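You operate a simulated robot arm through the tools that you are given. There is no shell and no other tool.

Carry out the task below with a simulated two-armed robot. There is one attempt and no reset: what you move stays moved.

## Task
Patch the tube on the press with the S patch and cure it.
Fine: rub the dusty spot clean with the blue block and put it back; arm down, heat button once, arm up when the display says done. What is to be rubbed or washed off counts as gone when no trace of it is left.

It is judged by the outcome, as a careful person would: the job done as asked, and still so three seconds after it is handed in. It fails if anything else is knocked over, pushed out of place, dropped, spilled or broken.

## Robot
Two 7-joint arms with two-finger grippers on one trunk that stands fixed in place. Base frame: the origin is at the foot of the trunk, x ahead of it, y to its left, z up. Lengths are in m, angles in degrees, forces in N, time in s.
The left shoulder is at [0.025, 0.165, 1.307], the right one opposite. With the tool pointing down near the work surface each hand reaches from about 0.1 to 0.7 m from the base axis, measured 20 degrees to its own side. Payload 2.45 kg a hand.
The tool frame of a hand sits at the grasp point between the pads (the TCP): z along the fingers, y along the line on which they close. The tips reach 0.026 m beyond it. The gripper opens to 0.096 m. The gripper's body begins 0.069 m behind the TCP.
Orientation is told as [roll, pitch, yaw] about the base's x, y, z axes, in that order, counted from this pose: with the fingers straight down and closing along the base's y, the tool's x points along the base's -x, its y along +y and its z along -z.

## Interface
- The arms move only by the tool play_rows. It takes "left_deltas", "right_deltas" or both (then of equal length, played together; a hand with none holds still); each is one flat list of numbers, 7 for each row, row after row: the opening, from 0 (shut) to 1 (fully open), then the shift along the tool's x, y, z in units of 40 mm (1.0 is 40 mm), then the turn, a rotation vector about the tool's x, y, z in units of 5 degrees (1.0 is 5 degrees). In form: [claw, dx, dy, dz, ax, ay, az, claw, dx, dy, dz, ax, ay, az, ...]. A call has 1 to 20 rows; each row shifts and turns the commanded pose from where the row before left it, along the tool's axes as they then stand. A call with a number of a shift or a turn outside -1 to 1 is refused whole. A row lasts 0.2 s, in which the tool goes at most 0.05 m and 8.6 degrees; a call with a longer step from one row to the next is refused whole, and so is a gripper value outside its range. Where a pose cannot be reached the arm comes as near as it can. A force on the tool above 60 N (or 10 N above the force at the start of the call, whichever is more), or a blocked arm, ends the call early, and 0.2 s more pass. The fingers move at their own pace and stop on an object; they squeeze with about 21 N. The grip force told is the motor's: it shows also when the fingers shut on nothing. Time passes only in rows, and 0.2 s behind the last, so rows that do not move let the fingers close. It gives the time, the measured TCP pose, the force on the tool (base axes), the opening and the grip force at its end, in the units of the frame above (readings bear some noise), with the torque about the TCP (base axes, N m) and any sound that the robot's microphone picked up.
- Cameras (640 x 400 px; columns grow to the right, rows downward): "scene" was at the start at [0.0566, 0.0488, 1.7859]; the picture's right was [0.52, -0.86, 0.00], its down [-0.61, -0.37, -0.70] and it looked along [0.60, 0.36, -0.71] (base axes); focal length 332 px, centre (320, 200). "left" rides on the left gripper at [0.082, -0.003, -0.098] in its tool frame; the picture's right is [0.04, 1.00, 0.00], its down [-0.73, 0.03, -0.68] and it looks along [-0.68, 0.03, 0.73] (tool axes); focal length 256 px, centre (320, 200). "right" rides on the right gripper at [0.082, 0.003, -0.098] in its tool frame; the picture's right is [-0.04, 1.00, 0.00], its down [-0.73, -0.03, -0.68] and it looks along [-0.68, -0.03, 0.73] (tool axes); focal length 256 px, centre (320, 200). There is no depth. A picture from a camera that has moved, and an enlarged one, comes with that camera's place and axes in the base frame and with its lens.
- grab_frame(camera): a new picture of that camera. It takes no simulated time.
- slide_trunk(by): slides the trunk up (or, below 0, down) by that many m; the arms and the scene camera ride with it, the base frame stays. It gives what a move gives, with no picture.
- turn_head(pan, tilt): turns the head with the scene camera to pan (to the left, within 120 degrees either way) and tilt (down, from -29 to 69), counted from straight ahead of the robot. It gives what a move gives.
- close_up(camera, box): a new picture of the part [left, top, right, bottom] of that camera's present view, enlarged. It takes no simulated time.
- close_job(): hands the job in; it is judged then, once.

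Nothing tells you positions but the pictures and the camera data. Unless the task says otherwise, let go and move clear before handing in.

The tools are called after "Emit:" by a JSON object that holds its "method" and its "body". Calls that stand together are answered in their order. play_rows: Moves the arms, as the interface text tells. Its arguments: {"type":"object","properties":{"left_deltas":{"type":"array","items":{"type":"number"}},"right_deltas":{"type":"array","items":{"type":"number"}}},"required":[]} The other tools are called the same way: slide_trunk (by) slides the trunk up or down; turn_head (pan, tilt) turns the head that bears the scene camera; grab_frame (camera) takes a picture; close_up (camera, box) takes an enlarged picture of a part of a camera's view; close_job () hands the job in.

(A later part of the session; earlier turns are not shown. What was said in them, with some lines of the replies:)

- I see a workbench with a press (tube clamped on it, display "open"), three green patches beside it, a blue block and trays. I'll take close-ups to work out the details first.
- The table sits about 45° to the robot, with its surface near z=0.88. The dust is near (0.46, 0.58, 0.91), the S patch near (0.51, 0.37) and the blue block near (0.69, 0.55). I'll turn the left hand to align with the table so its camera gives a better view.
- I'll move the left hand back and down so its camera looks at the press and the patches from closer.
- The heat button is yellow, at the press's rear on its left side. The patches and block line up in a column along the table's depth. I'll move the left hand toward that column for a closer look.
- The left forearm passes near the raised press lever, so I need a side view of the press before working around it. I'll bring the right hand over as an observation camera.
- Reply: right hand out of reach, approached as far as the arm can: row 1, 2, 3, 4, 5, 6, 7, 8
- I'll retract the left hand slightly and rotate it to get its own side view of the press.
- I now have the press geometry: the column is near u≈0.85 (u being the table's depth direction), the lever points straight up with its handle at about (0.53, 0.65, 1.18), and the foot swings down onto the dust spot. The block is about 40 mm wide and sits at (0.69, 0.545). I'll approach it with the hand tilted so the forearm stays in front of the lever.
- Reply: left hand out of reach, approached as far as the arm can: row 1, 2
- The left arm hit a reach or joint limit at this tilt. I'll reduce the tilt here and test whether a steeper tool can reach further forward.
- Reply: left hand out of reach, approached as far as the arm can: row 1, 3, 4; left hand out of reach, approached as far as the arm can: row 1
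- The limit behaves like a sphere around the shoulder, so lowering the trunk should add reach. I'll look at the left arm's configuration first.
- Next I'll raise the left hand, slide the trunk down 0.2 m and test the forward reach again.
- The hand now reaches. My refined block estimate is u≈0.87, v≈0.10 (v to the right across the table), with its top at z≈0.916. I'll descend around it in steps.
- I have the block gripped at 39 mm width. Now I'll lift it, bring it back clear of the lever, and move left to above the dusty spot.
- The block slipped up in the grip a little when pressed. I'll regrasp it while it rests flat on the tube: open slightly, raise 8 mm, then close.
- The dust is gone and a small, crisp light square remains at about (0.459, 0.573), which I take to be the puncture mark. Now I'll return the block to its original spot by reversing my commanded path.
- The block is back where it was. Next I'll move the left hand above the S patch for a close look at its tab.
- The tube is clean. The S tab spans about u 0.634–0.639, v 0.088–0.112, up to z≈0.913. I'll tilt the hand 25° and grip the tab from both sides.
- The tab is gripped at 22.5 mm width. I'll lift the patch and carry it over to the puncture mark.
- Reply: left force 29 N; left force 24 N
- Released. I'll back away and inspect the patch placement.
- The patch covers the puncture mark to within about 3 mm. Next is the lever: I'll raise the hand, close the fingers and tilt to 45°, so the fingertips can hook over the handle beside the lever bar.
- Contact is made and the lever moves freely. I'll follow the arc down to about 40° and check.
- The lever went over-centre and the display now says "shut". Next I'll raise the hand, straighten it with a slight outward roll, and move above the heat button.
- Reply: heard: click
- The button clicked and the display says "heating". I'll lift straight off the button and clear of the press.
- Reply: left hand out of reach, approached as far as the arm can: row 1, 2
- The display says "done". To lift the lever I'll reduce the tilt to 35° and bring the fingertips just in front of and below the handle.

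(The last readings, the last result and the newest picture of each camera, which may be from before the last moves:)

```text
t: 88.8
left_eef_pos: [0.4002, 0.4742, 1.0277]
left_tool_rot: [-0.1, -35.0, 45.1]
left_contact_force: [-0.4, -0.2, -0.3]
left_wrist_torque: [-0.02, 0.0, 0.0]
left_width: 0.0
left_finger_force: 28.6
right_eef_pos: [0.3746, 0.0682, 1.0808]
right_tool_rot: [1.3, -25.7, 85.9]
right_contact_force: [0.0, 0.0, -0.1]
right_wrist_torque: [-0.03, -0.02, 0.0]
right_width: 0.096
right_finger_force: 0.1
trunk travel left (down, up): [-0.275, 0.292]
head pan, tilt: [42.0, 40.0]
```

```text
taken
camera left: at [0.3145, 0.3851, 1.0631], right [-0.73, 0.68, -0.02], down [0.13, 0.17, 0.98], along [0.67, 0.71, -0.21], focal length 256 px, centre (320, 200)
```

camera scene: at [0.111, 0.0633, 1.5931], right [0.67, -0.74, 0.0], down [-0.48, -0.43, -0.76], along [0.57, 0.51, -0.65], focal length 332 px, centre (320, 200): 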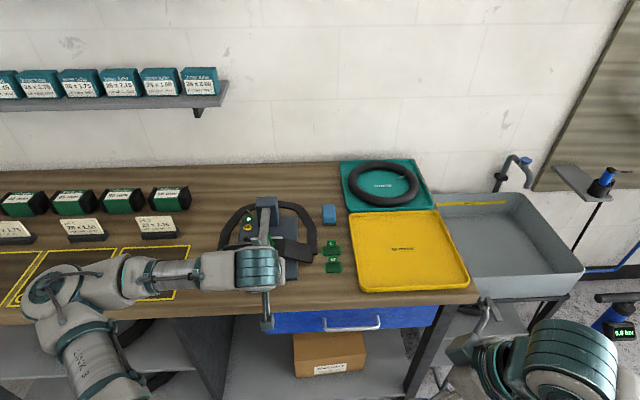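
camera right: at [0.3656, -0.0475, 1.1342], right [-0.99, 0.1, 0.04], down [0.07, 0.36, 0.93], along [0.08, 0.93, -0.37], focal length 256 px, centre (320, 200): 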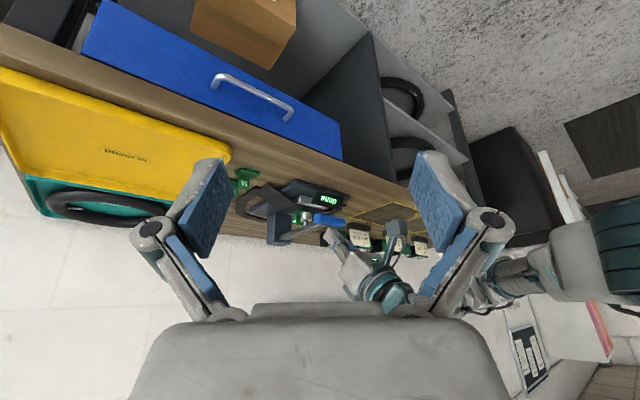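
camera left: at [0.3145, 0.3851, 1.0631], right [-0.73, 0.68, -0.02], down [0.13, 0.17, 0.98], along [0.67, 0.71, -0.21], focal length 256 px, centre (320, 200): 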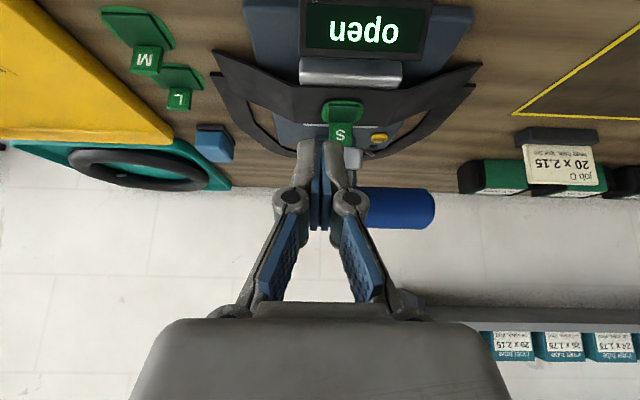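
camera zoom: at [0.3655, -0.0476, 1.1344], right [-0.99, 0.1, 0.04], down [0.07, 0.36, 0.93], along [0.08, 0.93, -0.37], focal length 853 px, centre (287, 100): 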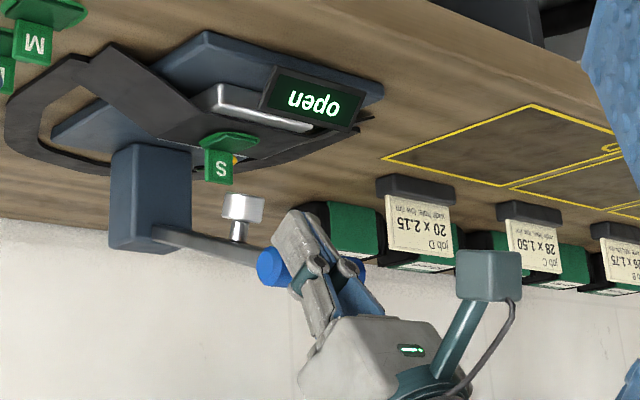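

The display shows "open" and the patch stayed on the tube. I'll keep raising the lever toward upright.

Emit:
{"method": "play_rows", "body": {"left_deltas": [0, -0.364, 0, -0.254, 0, 0, 0, 0, -0.364, 0, -0.253, 0, 0, 0, 0, -0.385, 0, -0.162, 0, -1, 0, 0, -0.398, 0, -0.128, 0, 0, 0, 0, -0.42, 0, -0.05, 0, -1, 0, 0, -0.423, 0, -0.013, 0, 0, 0]}}

Emit:
{"method": "close_up", "body": {"camera": "right", "box": [250, 170, 370, 310]}}

Emit:
{"method": "grab_frame", "body": {"camera": "left"}}

Emit:
{"method": "grab_frame", "body": {"camera": "scene"}}

```text
t: 90.2
left_eef_pos: [0.4375, 0.5109, 1.1146]
left_tool_rot: [0.0, -45.0, 45.0]
left_contact_force: [0.2, -0.8, -0.4]
left_wrist_torque: [0.01, 0.02, 0.01]
left_width: 0.0
left_finger_force: 29.1
right_eef_pos: [0.376, 0.0689, 1.0809]
right_tool_rot: [1.4, -25.7, 85.9]
right_contact_force: [-0.2, 0.3, -0.2]
right_wrist_torque: [-0.03, 0.04, 0.0]
right_width: 0.096
right_finger_force: 0.1
trunk travel left (down, up): [-0.275, 0.292]
head pan, tilt: [42.0, 40.0]
```

```text
2.86 times, centred on (310, 240) of right
camera zoom: at [0.366, -0.0478, 1.1341], right [-0.99, 0.1, 0.04], down [0.07, 0.36, 0.93], along [0.07, 0.93, -0.37], focal length 731 px, centre (349, 86)
```

zoom: 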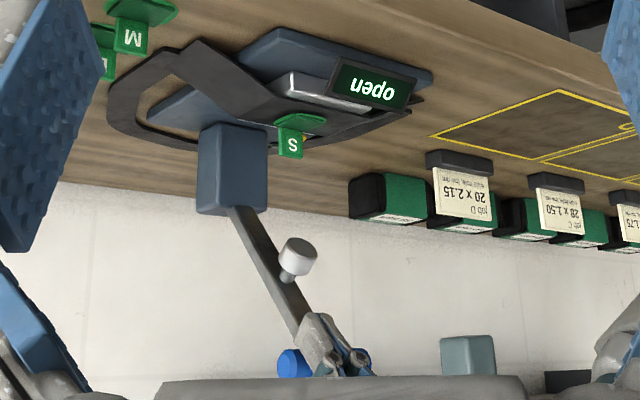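

```text
taken
camera left: at [0.3496, 0.4195, 1.1277], right [-0.73, 0.69, -0.03], down [0.01, 0.05, 1.0], along [0.69, 0.73, -0.04], focal length 256 px, centre (320, 200)
```

left: 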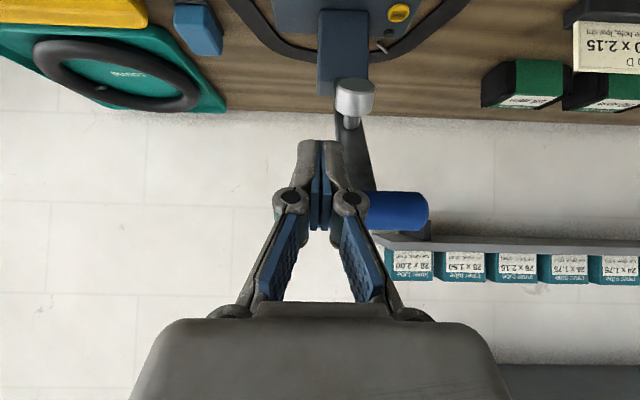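

```text
taken
camera scene: at [0.1125, 0.0632, 1.593], right [0.67, -0.74, 0.0], down [-0.48, -0.43, -0.76], along [0.57, 0.51, -0.65], focal length 332 px, centre (320, 200)
```

scene: 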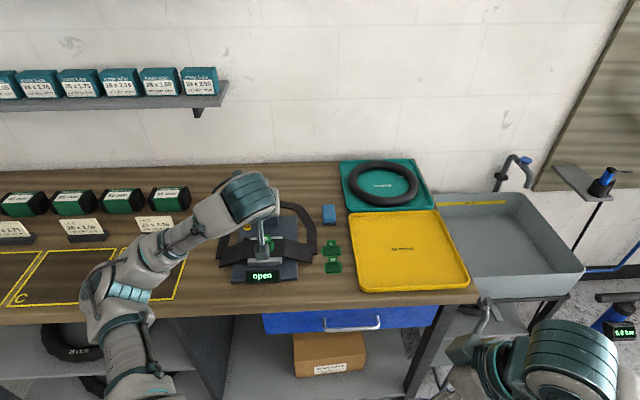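

Emit:
{"method": "play_rows", "body": {"left_deltas": [0, -0.442, 0, 0.039, 0, 0, 0, 0, -0.442, 0, 0.039, 0, 0, 0, 0, -0.428, 0, 0.115, 0, 0, 0, 0, -0.428, 0, 0.115, 0, 0, 0, 0, -0.402, 0, 0.186, 0, 0, 0, 0, -0.402, 0, 0.187, 0, 0, 0]}}

Emit:
{"method": "close_up", "body": {"camera": "scene", "box": [190, 80, 330, 290]}}

Emit:
{"method": "grab_frame", "body": {"camera": "left"}}

Emit:
{"method": "close_up", "body": {"camera": "right", "box": [250, 170, 370, 310]}}

```text
t: 91.7
left_eef_pos: [0.5023, 0.5766, 1.1677]
left_tool_rot: [0.0, -45.0, 45.0]
left_contact_force: [0.2, -0.2, 0.8]
left_wrist_torque: [0.02, 0.0, 0.03]
left_width: 0.0
left_finger_force: 29.0
right_eef_pos: [0.3742, 0.0675, 1.0822]
right_tool_rot: [1.4, -25.6, 85.9]
right_contact_force: [1.0, -0.4, 0.0]
right_wrist_torque: [-0.02, 0.0, -0.02]
right_width: 0.0957
right_finger_force: 0.2
trunk travel left (down, up): [-0.275, 0.292]
head pan, tilt: [42.0, 40.0]
```

```text
1.90 times, centred on (260, 185) of scene
camera zoom: at [0.1128, 0.0633, 1.593], right [0.67, -0.74, 0.0], down [-0.48, -0.43, -0.76], along [0.57, 0.51, -0.65], focal length 633 px, centre (434, 229)
```

zoom: 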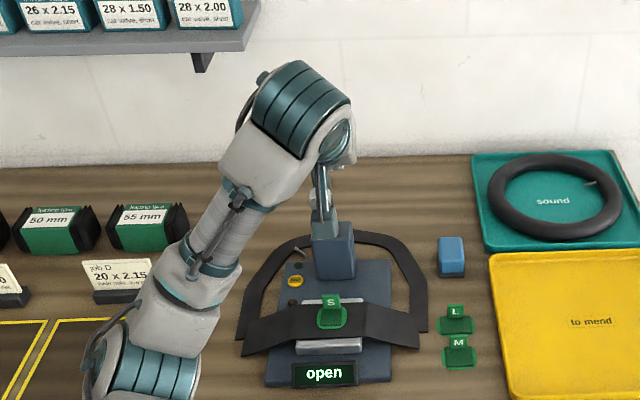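

```text
taken
camera left: at [0.4142, 0.4849, 1.1806], right [-0.73, 0.69, -0.03], down [0.01, 0.05, 1.0], along [0.69, 0.73, -0.04], focal length 256 px, centre (320, 200)
```

left: 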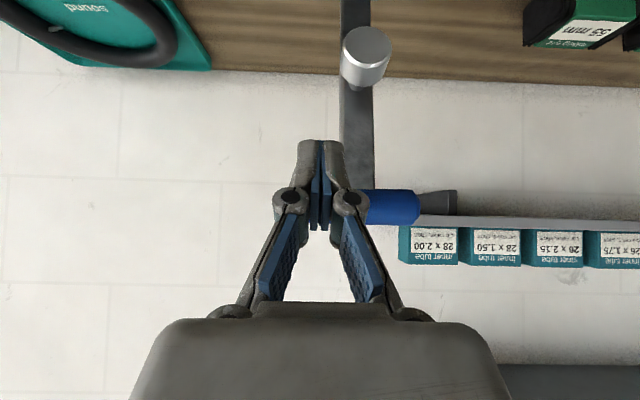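

```text
2.86 times, centred on (310, 240) of right
camera zoom: at [0.3657, -0.0479, 1.1342], right [-0.99, 0.1, 0.04], down [0.07, 0.36, 0.93], along [0.08, 0.93, -0.37], focal length 731 px, centre (349, 86)
```

zoom: 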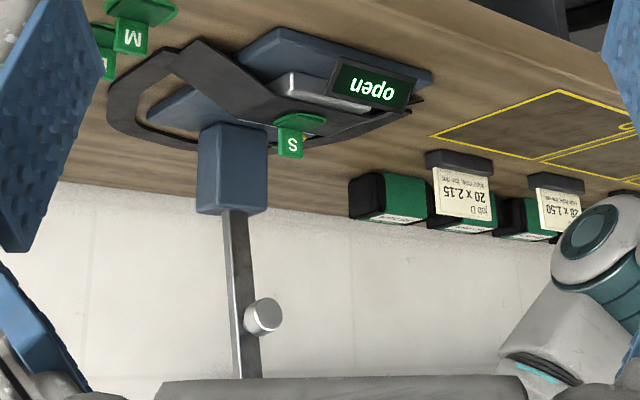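

Emit:
{"method": "play_rows", "body": {"left_deltas": [0, -0.363, 0, 0.255, 0, 0, 0, 0, -0.363, 0, 0.256, 0, 0, 0]}}

Emit:
{"method": "grab_frame", "body": {"camera": "left"}}

Emit:
{"method": "close_up", "body": {"camera": "right", "box": [250, 170, 370, 310]}}

```text
t: 92.2
left_eef_pos: [0.5256, 0.6031, 1.174]
left_tool_rot: [0.1, -45.0, 45.1]
left_contact_force: [-1.2, -0.2, -0.8]
left_wrist_torque: [-0.04, -0.03, -0.01]
left_width: 0.0
left_finger_force: 28.4
right_eef_pos: [0.3763, 0.068, 1.0819]
right_tool_rot: [1.4, -25.6, 85.8]
right_contact_force: [-0.3, -0.2, 0.8]
right_wrist_torque: [0.0, -0.02, -0.03]
right_width: 0.096
right_finger_force: 0.0
trunk travel left (down, up): [-0.275, 0.292]
head pan, tilt: [42.0, 40.0]
```

```text
taken
camera left: at [0.4385, 0.5104, 1.1868], right [-0.73, 0.68, -0.03], down [0.01, 0.05, 1.0], along [0.69, 0.73, -0.04], focal length 256 px, centre (320, 200)
```

left: 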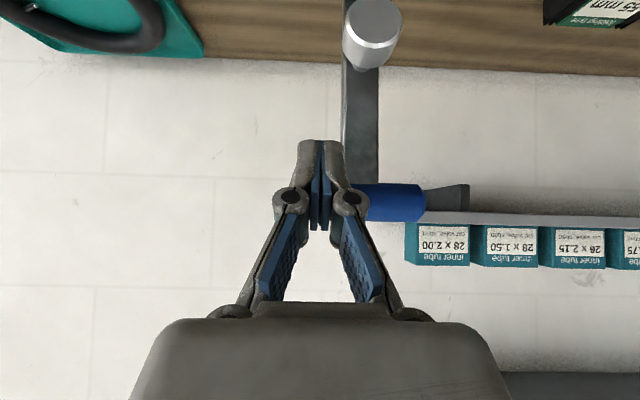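

```text
2.86 times, centred on (310, 240) of right
camera zoom: at [0.3657, -0.0478, 1.1341], right [-0.99, 0.1, 0.04], down [0.07, 0.36, 0.93], along [0.08, 0.93, -0.37], focal length 731 px, centre (349, 86)
```

zoom: 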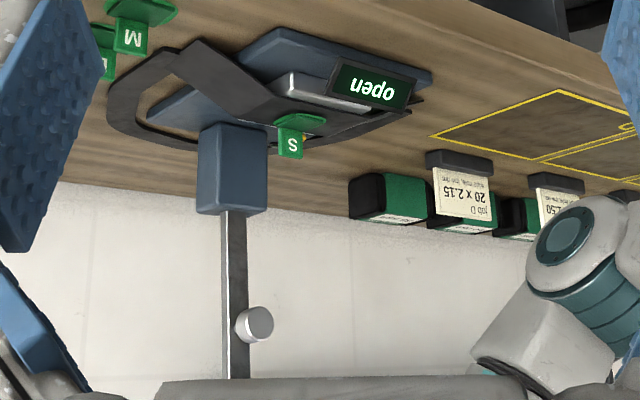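

Emit:
{"method": "play_rows", "body": {"left_deltas": [0, -0.164, 0, 0.15, 0, 0, 0]}}

Emit:
{"method": "play_rows", "body": {"left_deltas": [0, -0.164, 0, 0.15, 0, 0, 0]}}

Emit:
{"method": "close_up", "body": {"camera": "right", "box": [230, 150, 370, 310]}}

```text
t: 92.7
left_eef_pos: [0.5302, 0.6071, 1.1748]
left_tool_rot: [0.2, -44.8, 44.9]
left_contact_force: [-12.0, -5.8, -10.0]
left_wrist_torque: [-0.29, 0.15, -0.08]
left_width: 0.0061
left_finger_force: 29.2
right_eef_pos: [0.373, 0.066, 1.0805]
right_tool_rot: [1.3, -25.7, 85.8]
right_contact_force: [-0.6, -0.2, 0.8]
right_wrist_torque: [-0.04, -0.01, 0.01]
right_width: 0.0958
right_finger_force: 0.0
trunk travel left (down, up): [-0.275, 0.292]
head pan, tilt: [42.0, 40.0]
```

```text
t: 93.2
left_eef_pos: [0.5343, 0.6075, 1.1732]
left_tool_rot: [1.0, -43.7, 44.4]
left_contact_force: [-30.4, -25.5, -14.3]
left_wrist_torque: [-0.26, 0.41, 0.36]
left_width: 0.0059
left_finger_force: 28.5
right_eef_pos: [0.3704, 0.0649, 1.0831]
right_tool_rot: [1.1, -25.9, 86.0]
right_contact_force: [0.3, -0.2, -0.1]
right_wrist_torque: [0.01, 0.07, 0.03]
right_width: 0.0962
right_finger_force: 0.2
trunk travel left (down, up): [-0.275, 0.292]
head pan, tilt: [42.0, 40.0]
stopped in row 1 (left hand): the force on the tool passed its limit at 64 N (the readings are from after the stop); the commanded pose is now the measured one
```

```text
2.50 times, centred on (300, 230) of right
camera zoom: at [0.3617, -0.0522, 1.1358], right [-0.99, 0.1, 0.04], down [0.07, 0.36, 0.93], along [0.08, 0.93, -0.36], focal length 640 px, centre (370, 125)
```

zoom: 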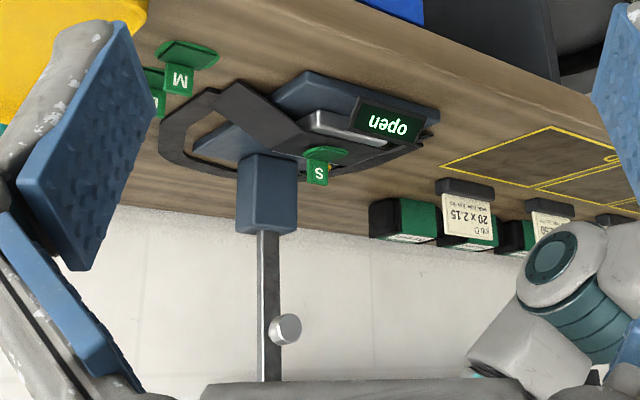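

The lever is at its upright stop. I'll back away carefully.

Emit:
{"method": "play_rows", "body": {"left_deltas": [0, 0.265, 0, -0.265, 0, 0, 0]}}

Emit:
{"method": "close_up", "body": {"camera": "right", "box": [230, 150, 370, 310]}}

Emit:
{"method": "grab_frame", "body": {"camera": "left"}}

```text
t: 93.5
left_eef_pos: [0.5246, 0.6085, 1.1688]
left_tool_rot: [0.2, -43.9, 45.1]
left_contact_force: [-0.1, 0.5, 0.7]
left_wrist_torque: [0.02, -0.04, 0.02]
left_width: 0.0001
left_finger_force: 28.4
right_eef_pos: [0.3742, 0.074, 1.0825]
right_tool_rot: [1.3, -25.3, 86.1]
right_contact_force: [0.1, -0.1, 0.2]
right_wrist_torque: [0.0, -0.04, -0.02]
right_width: 0.0959
right_finger_force: 0.0
trunk travel left (down, up): [-0.275, 0.292]
head pan, tilt: [42.0, 40.0]
```

```text
2.50 times, centred on (300, 230) of right
camera zoom: at [0.3643, -0.0425, 1.1356], right [-0.99, 0.1, 0.04], down [0.07, 0.37, 0.93], along [0.07, 0.92, -0.37], focal length 640 px, centre (370, 125)
```

zoom: 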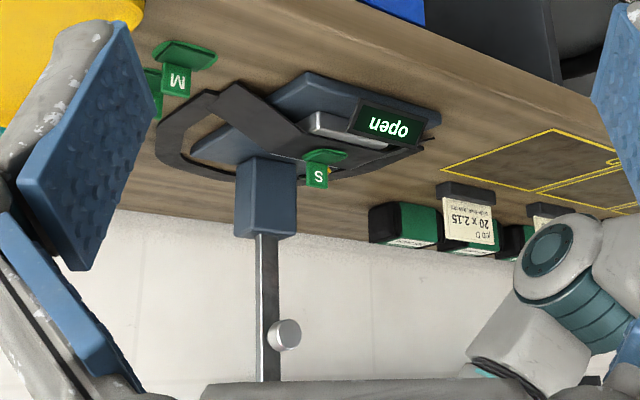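

```text
taken
camera left: at [0.4382, 0.5161, 1.1843], right [-0.73, 0.68, -0.03], down [0.02, 0.06, 1.0], along [0.68, 0.73, -0.06], focal length 256 px, centre (320, 200)
```

left: 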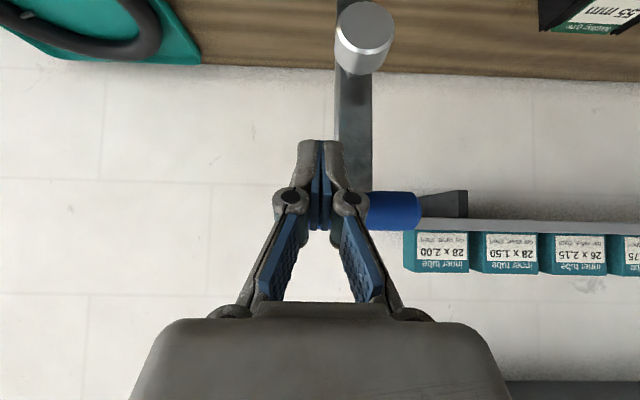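

Emit:
{"method": "play_rows", "body": {"left_deltas": [0, 0.59, 0, -0.59, 0, 0, 0, 0, 0.59, 0, -0.59, 0, 0, 0, 0, 0.59, 0, -0.59, 0, 0, 0, 0, 0.5, 0.5, -0.5, 0, 0, 0, 0, 0, 0, 0, 0, 1, 0, 0, 0, 0, 0, 0, 1, 0]}}

Emit:
{"method": "grab_frame", "body": {"camera": "left"}}

Emit:
{"method": "grab_frame", "body": {"camera": "scene"}}

Emit:
{"method": "grab_frame", "body": {"camera": "right"}}

```text
t: 95.0
left_eef_pos: [0.4188, 0.5235, 1.1735]
left_tool_rot: [0.5, -34.0, 44.8]
left_contact_force: [0.5, -0.2, -0.1]
left_wrist_torque: [0.02, 0.02, -0.01]
left_width: 0.0
left_finger_force: 27.9
right_eef_pos: [0.3732, 0.0662, 1.0836]
right_tool_rot: [1.2, -25.8, 86.0]
right_contact_force: [0.2, -0.4, 0.0]
right_wrist_torque: [0.01, -0.01, 0.01]
right_width: 0.0959
right_finger_force: 0.0
trunk travel left (down, up): [-0.275, 0.292]
head pan, tilt: [42.0, 40.0]
```

```text
taken
camera left: at [0.335, 0.434, 1.2117], right [-0.73, 0.68, -0.02], down [0.15, 0.18, 0.97], along [0.67, 0.71, -0.23], focal length 256 px, centre (320, 200)
```

left: 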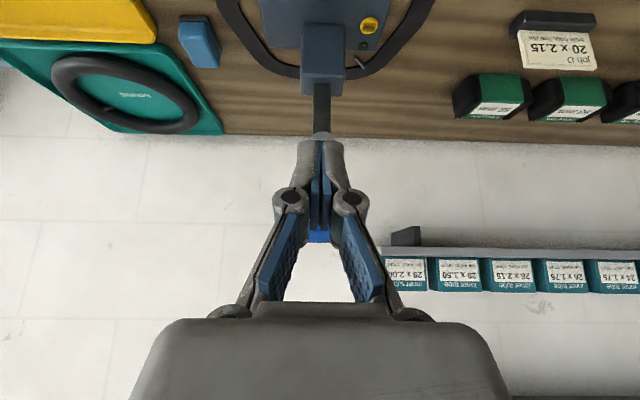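

```text
taken
camera scene: at [0.1117, 0.0592, 1.5932], right [0.67, -0.74, 0.0], down [-0.48, -0.43, -0.76], along [0.57, 0.51, -0.65], focal length 332 px, centre (320, 200)
```

scene: 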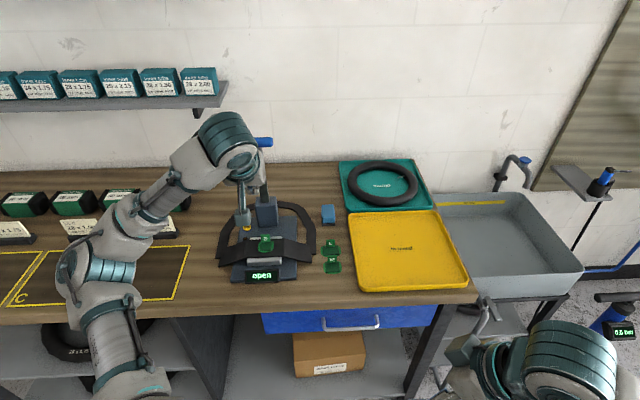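

```text
taken
camera right: at [0.3632, -0.0501, 1.1352], right [-0.99, 0.1, 0.04], down [0.07, 0.36, 0.93], along [0.08, 0.93, -0.37], focal length 256 px, centre (320, 200)
```

right: 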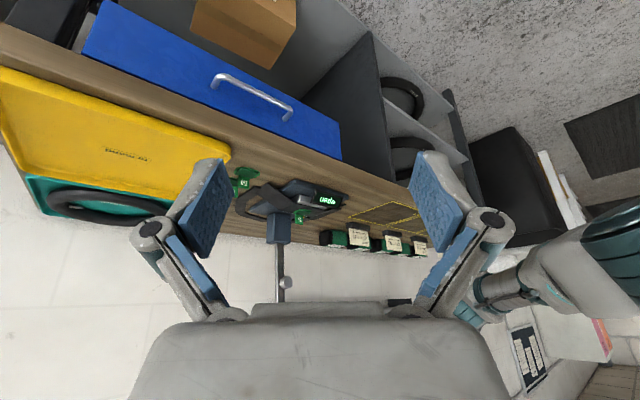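

Emit:
{"method": "play_rows", "body": {"left_deltas": [0, 0.62, 0.4, -0.42, 0, 0, 0, 0, 0.62, 0.4, -0.42, 0, 0, 0, 0, 0.3, 0.6, -0.6, 0, 0, 0, 0, 0, 0.6, -0.6, 0, 1, 0, 0.3, 0, 0, 0, 0, 1, 0, 0.3, 0, 0, 0, 0, 1, 0]}}

Emit:
{"method": "grab_frame", "body": {"camera": "scene"}}

Emit:
{"method": "close_up", "body": {"camera": "scene", "box": [200, 120, 360, 300]}}

Emit:
{"method": "grab_frame", "body": {"camera": "left"}}

```text
t: 96.3
left_eef_pos: [0.3783, 0.5094, 1.182]
left_tool_rot: [0.3, -18.9, 44.8]
left_contact_force: [-0.4, -0.2, -0.1]
left_wrist_torque: [-0.03, -0.01, 0.01]
left_width: 0.0288
left_finger_force: 0.2
left hand out of reach, approached as far as the arm can: row 2, 3, 4, 5
right_eef_pos: [0.3728, 0.0691, 1.0816]
right_tool_rot: [1.2, -25.6, 85.9]
right_contact_force: [-0.1, -0.9, 0.5]
right_wrist_torque: [0.03, -0.01, -0.01]
right_width: 0.0959
right_finger_force: 0.0
trunk travel left (down, up): [-0.275, 0.292]
head pan, tilt: [42.0, 40.0]
```

```text
taken
camera scene: at [0.1116, 0.0648, 1.593], right [0.67, -0.74, 0.0], down [-0.48, -0.43, -0.76], along [0.57, 0.51, -0.65], focal length 332 px, centre (320, 200)
```

scene: 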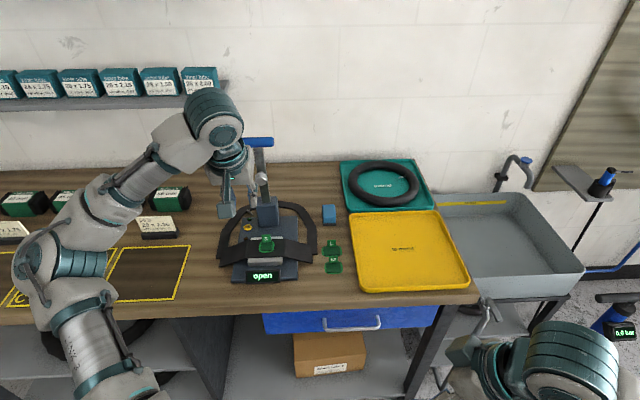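

```text
2.22 times, centred on (280, 210) of scene
camera zoom: at [0.1116, 0.0648, 1.593], right [0.67, -0.74, 0.0], down [-0.48, -0.43, -0.76], along [0.57, 0.51, -0.65], focal length 738 px, centre (409, 178)
```

zoom: 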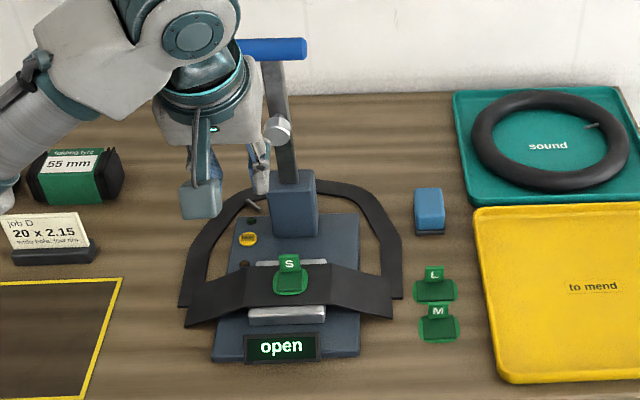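

```text
taken
camera left: at [0.3039, 0.429, 1.2495], right [-0.73, 0.68, -0.01], down [0.32, 0.35, 0.88], along [0.6, 0.64, -0.47], focal length 256 px, centre (320, 200)
```

left: 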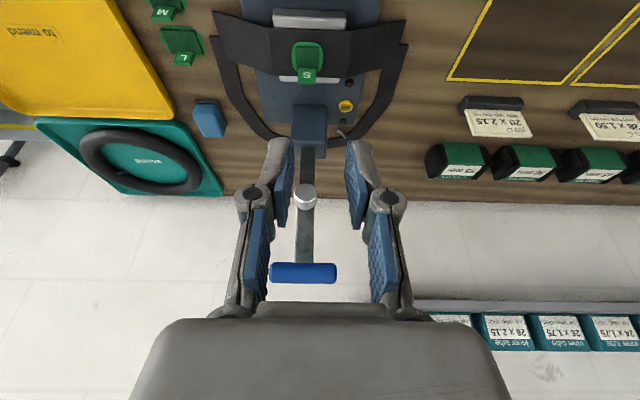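

Emit:
{"method": "close_up", "body": {"camera": "left", "box": [200, 0, 420, 150]}}

Emit:
{"method": "close_up", "body": {"camera": "left", "box": [255, 20, 365, 100]}}

Emit:
{"method": "close_up", "body": {"camera": "right", "box": [230, 160, 350, 250]}}

```text
2.67 times, centred on (310, 75) of left
camera zoom: at [0.3039, 0.429, 1.2495], right [-0.73, 0.68, -0.01], down [0.32, 0.35, 0.88], along [0.6, 0.64, -0.47], focal length 683 px, centre (347, 533)
```

zoom: 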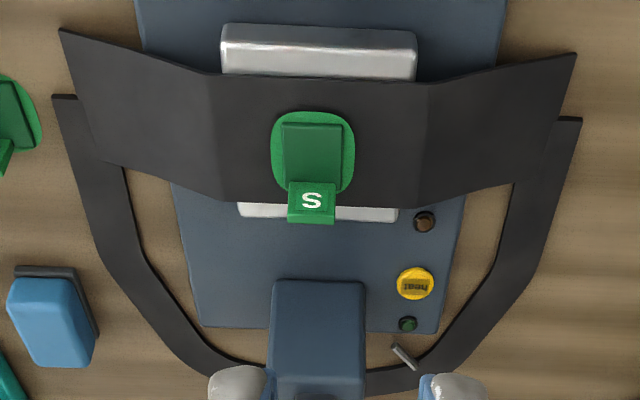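

```text
5.00 times, centred on (310, 60) of left
camera zoom: at [0.3039, 0.429, 1.2495], right [-0.73, 0.68, -0.01], down [0.32, 0.35, 0.88], along [0.6, 0.64, -0.47], focal length 1280 px, centre (370, 900)
```

zoom: 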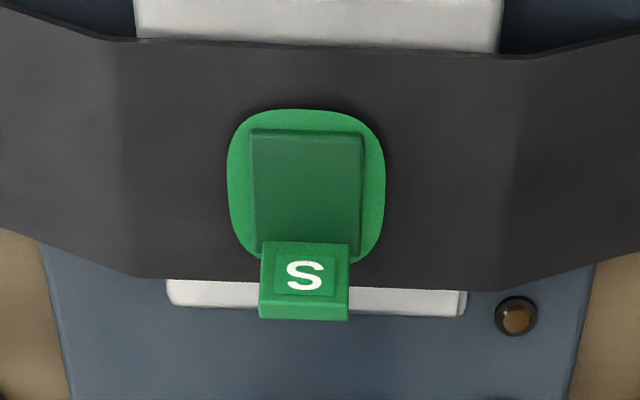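

```text
4.44 times, centred on (290, 205) of right
camera zoom: at [0.3634, -0.047, 1.1353], right [-0.99, 0.1, 0.04], down [0.07, 0.36, 0.93], along [0.08, 0.93, -0.37], focal length 1138 px, centre (453, 178)
```

zoom: 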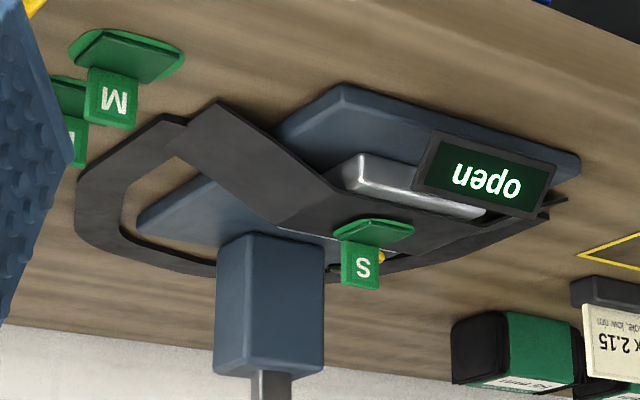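

The S patch sits flat over the puncture on the clean tube and the cure is done. The lever is upright with the display reading "open", and the blue block is back in place. Both hands are clear of the bench, so I'm handing in.

Emit:
{"method": "close_job", "body": {}}

```text
The job is handed in.
```

The S patch is on the tube over the puncture and cured, and I've handed the job in; no verdict came back.

- **Cleaning:** I rubbed the dusty spot with the blue block until close-ups showed no dust. The block is back where it was.
- **Patch:** the S patch lies flat, about 3 mm off the centre of the puncture mark.
- **Cure:** I brought the arm down (display "shut"), pressed the heat button once and heard one click. I waited for "done", then raised the arm; the display now reads "open".

While raising the arm I pushed it against its upright stop with 64 N, which tripped the force limit. I compared pictures from before and after, and the press and the things around it had not moved.
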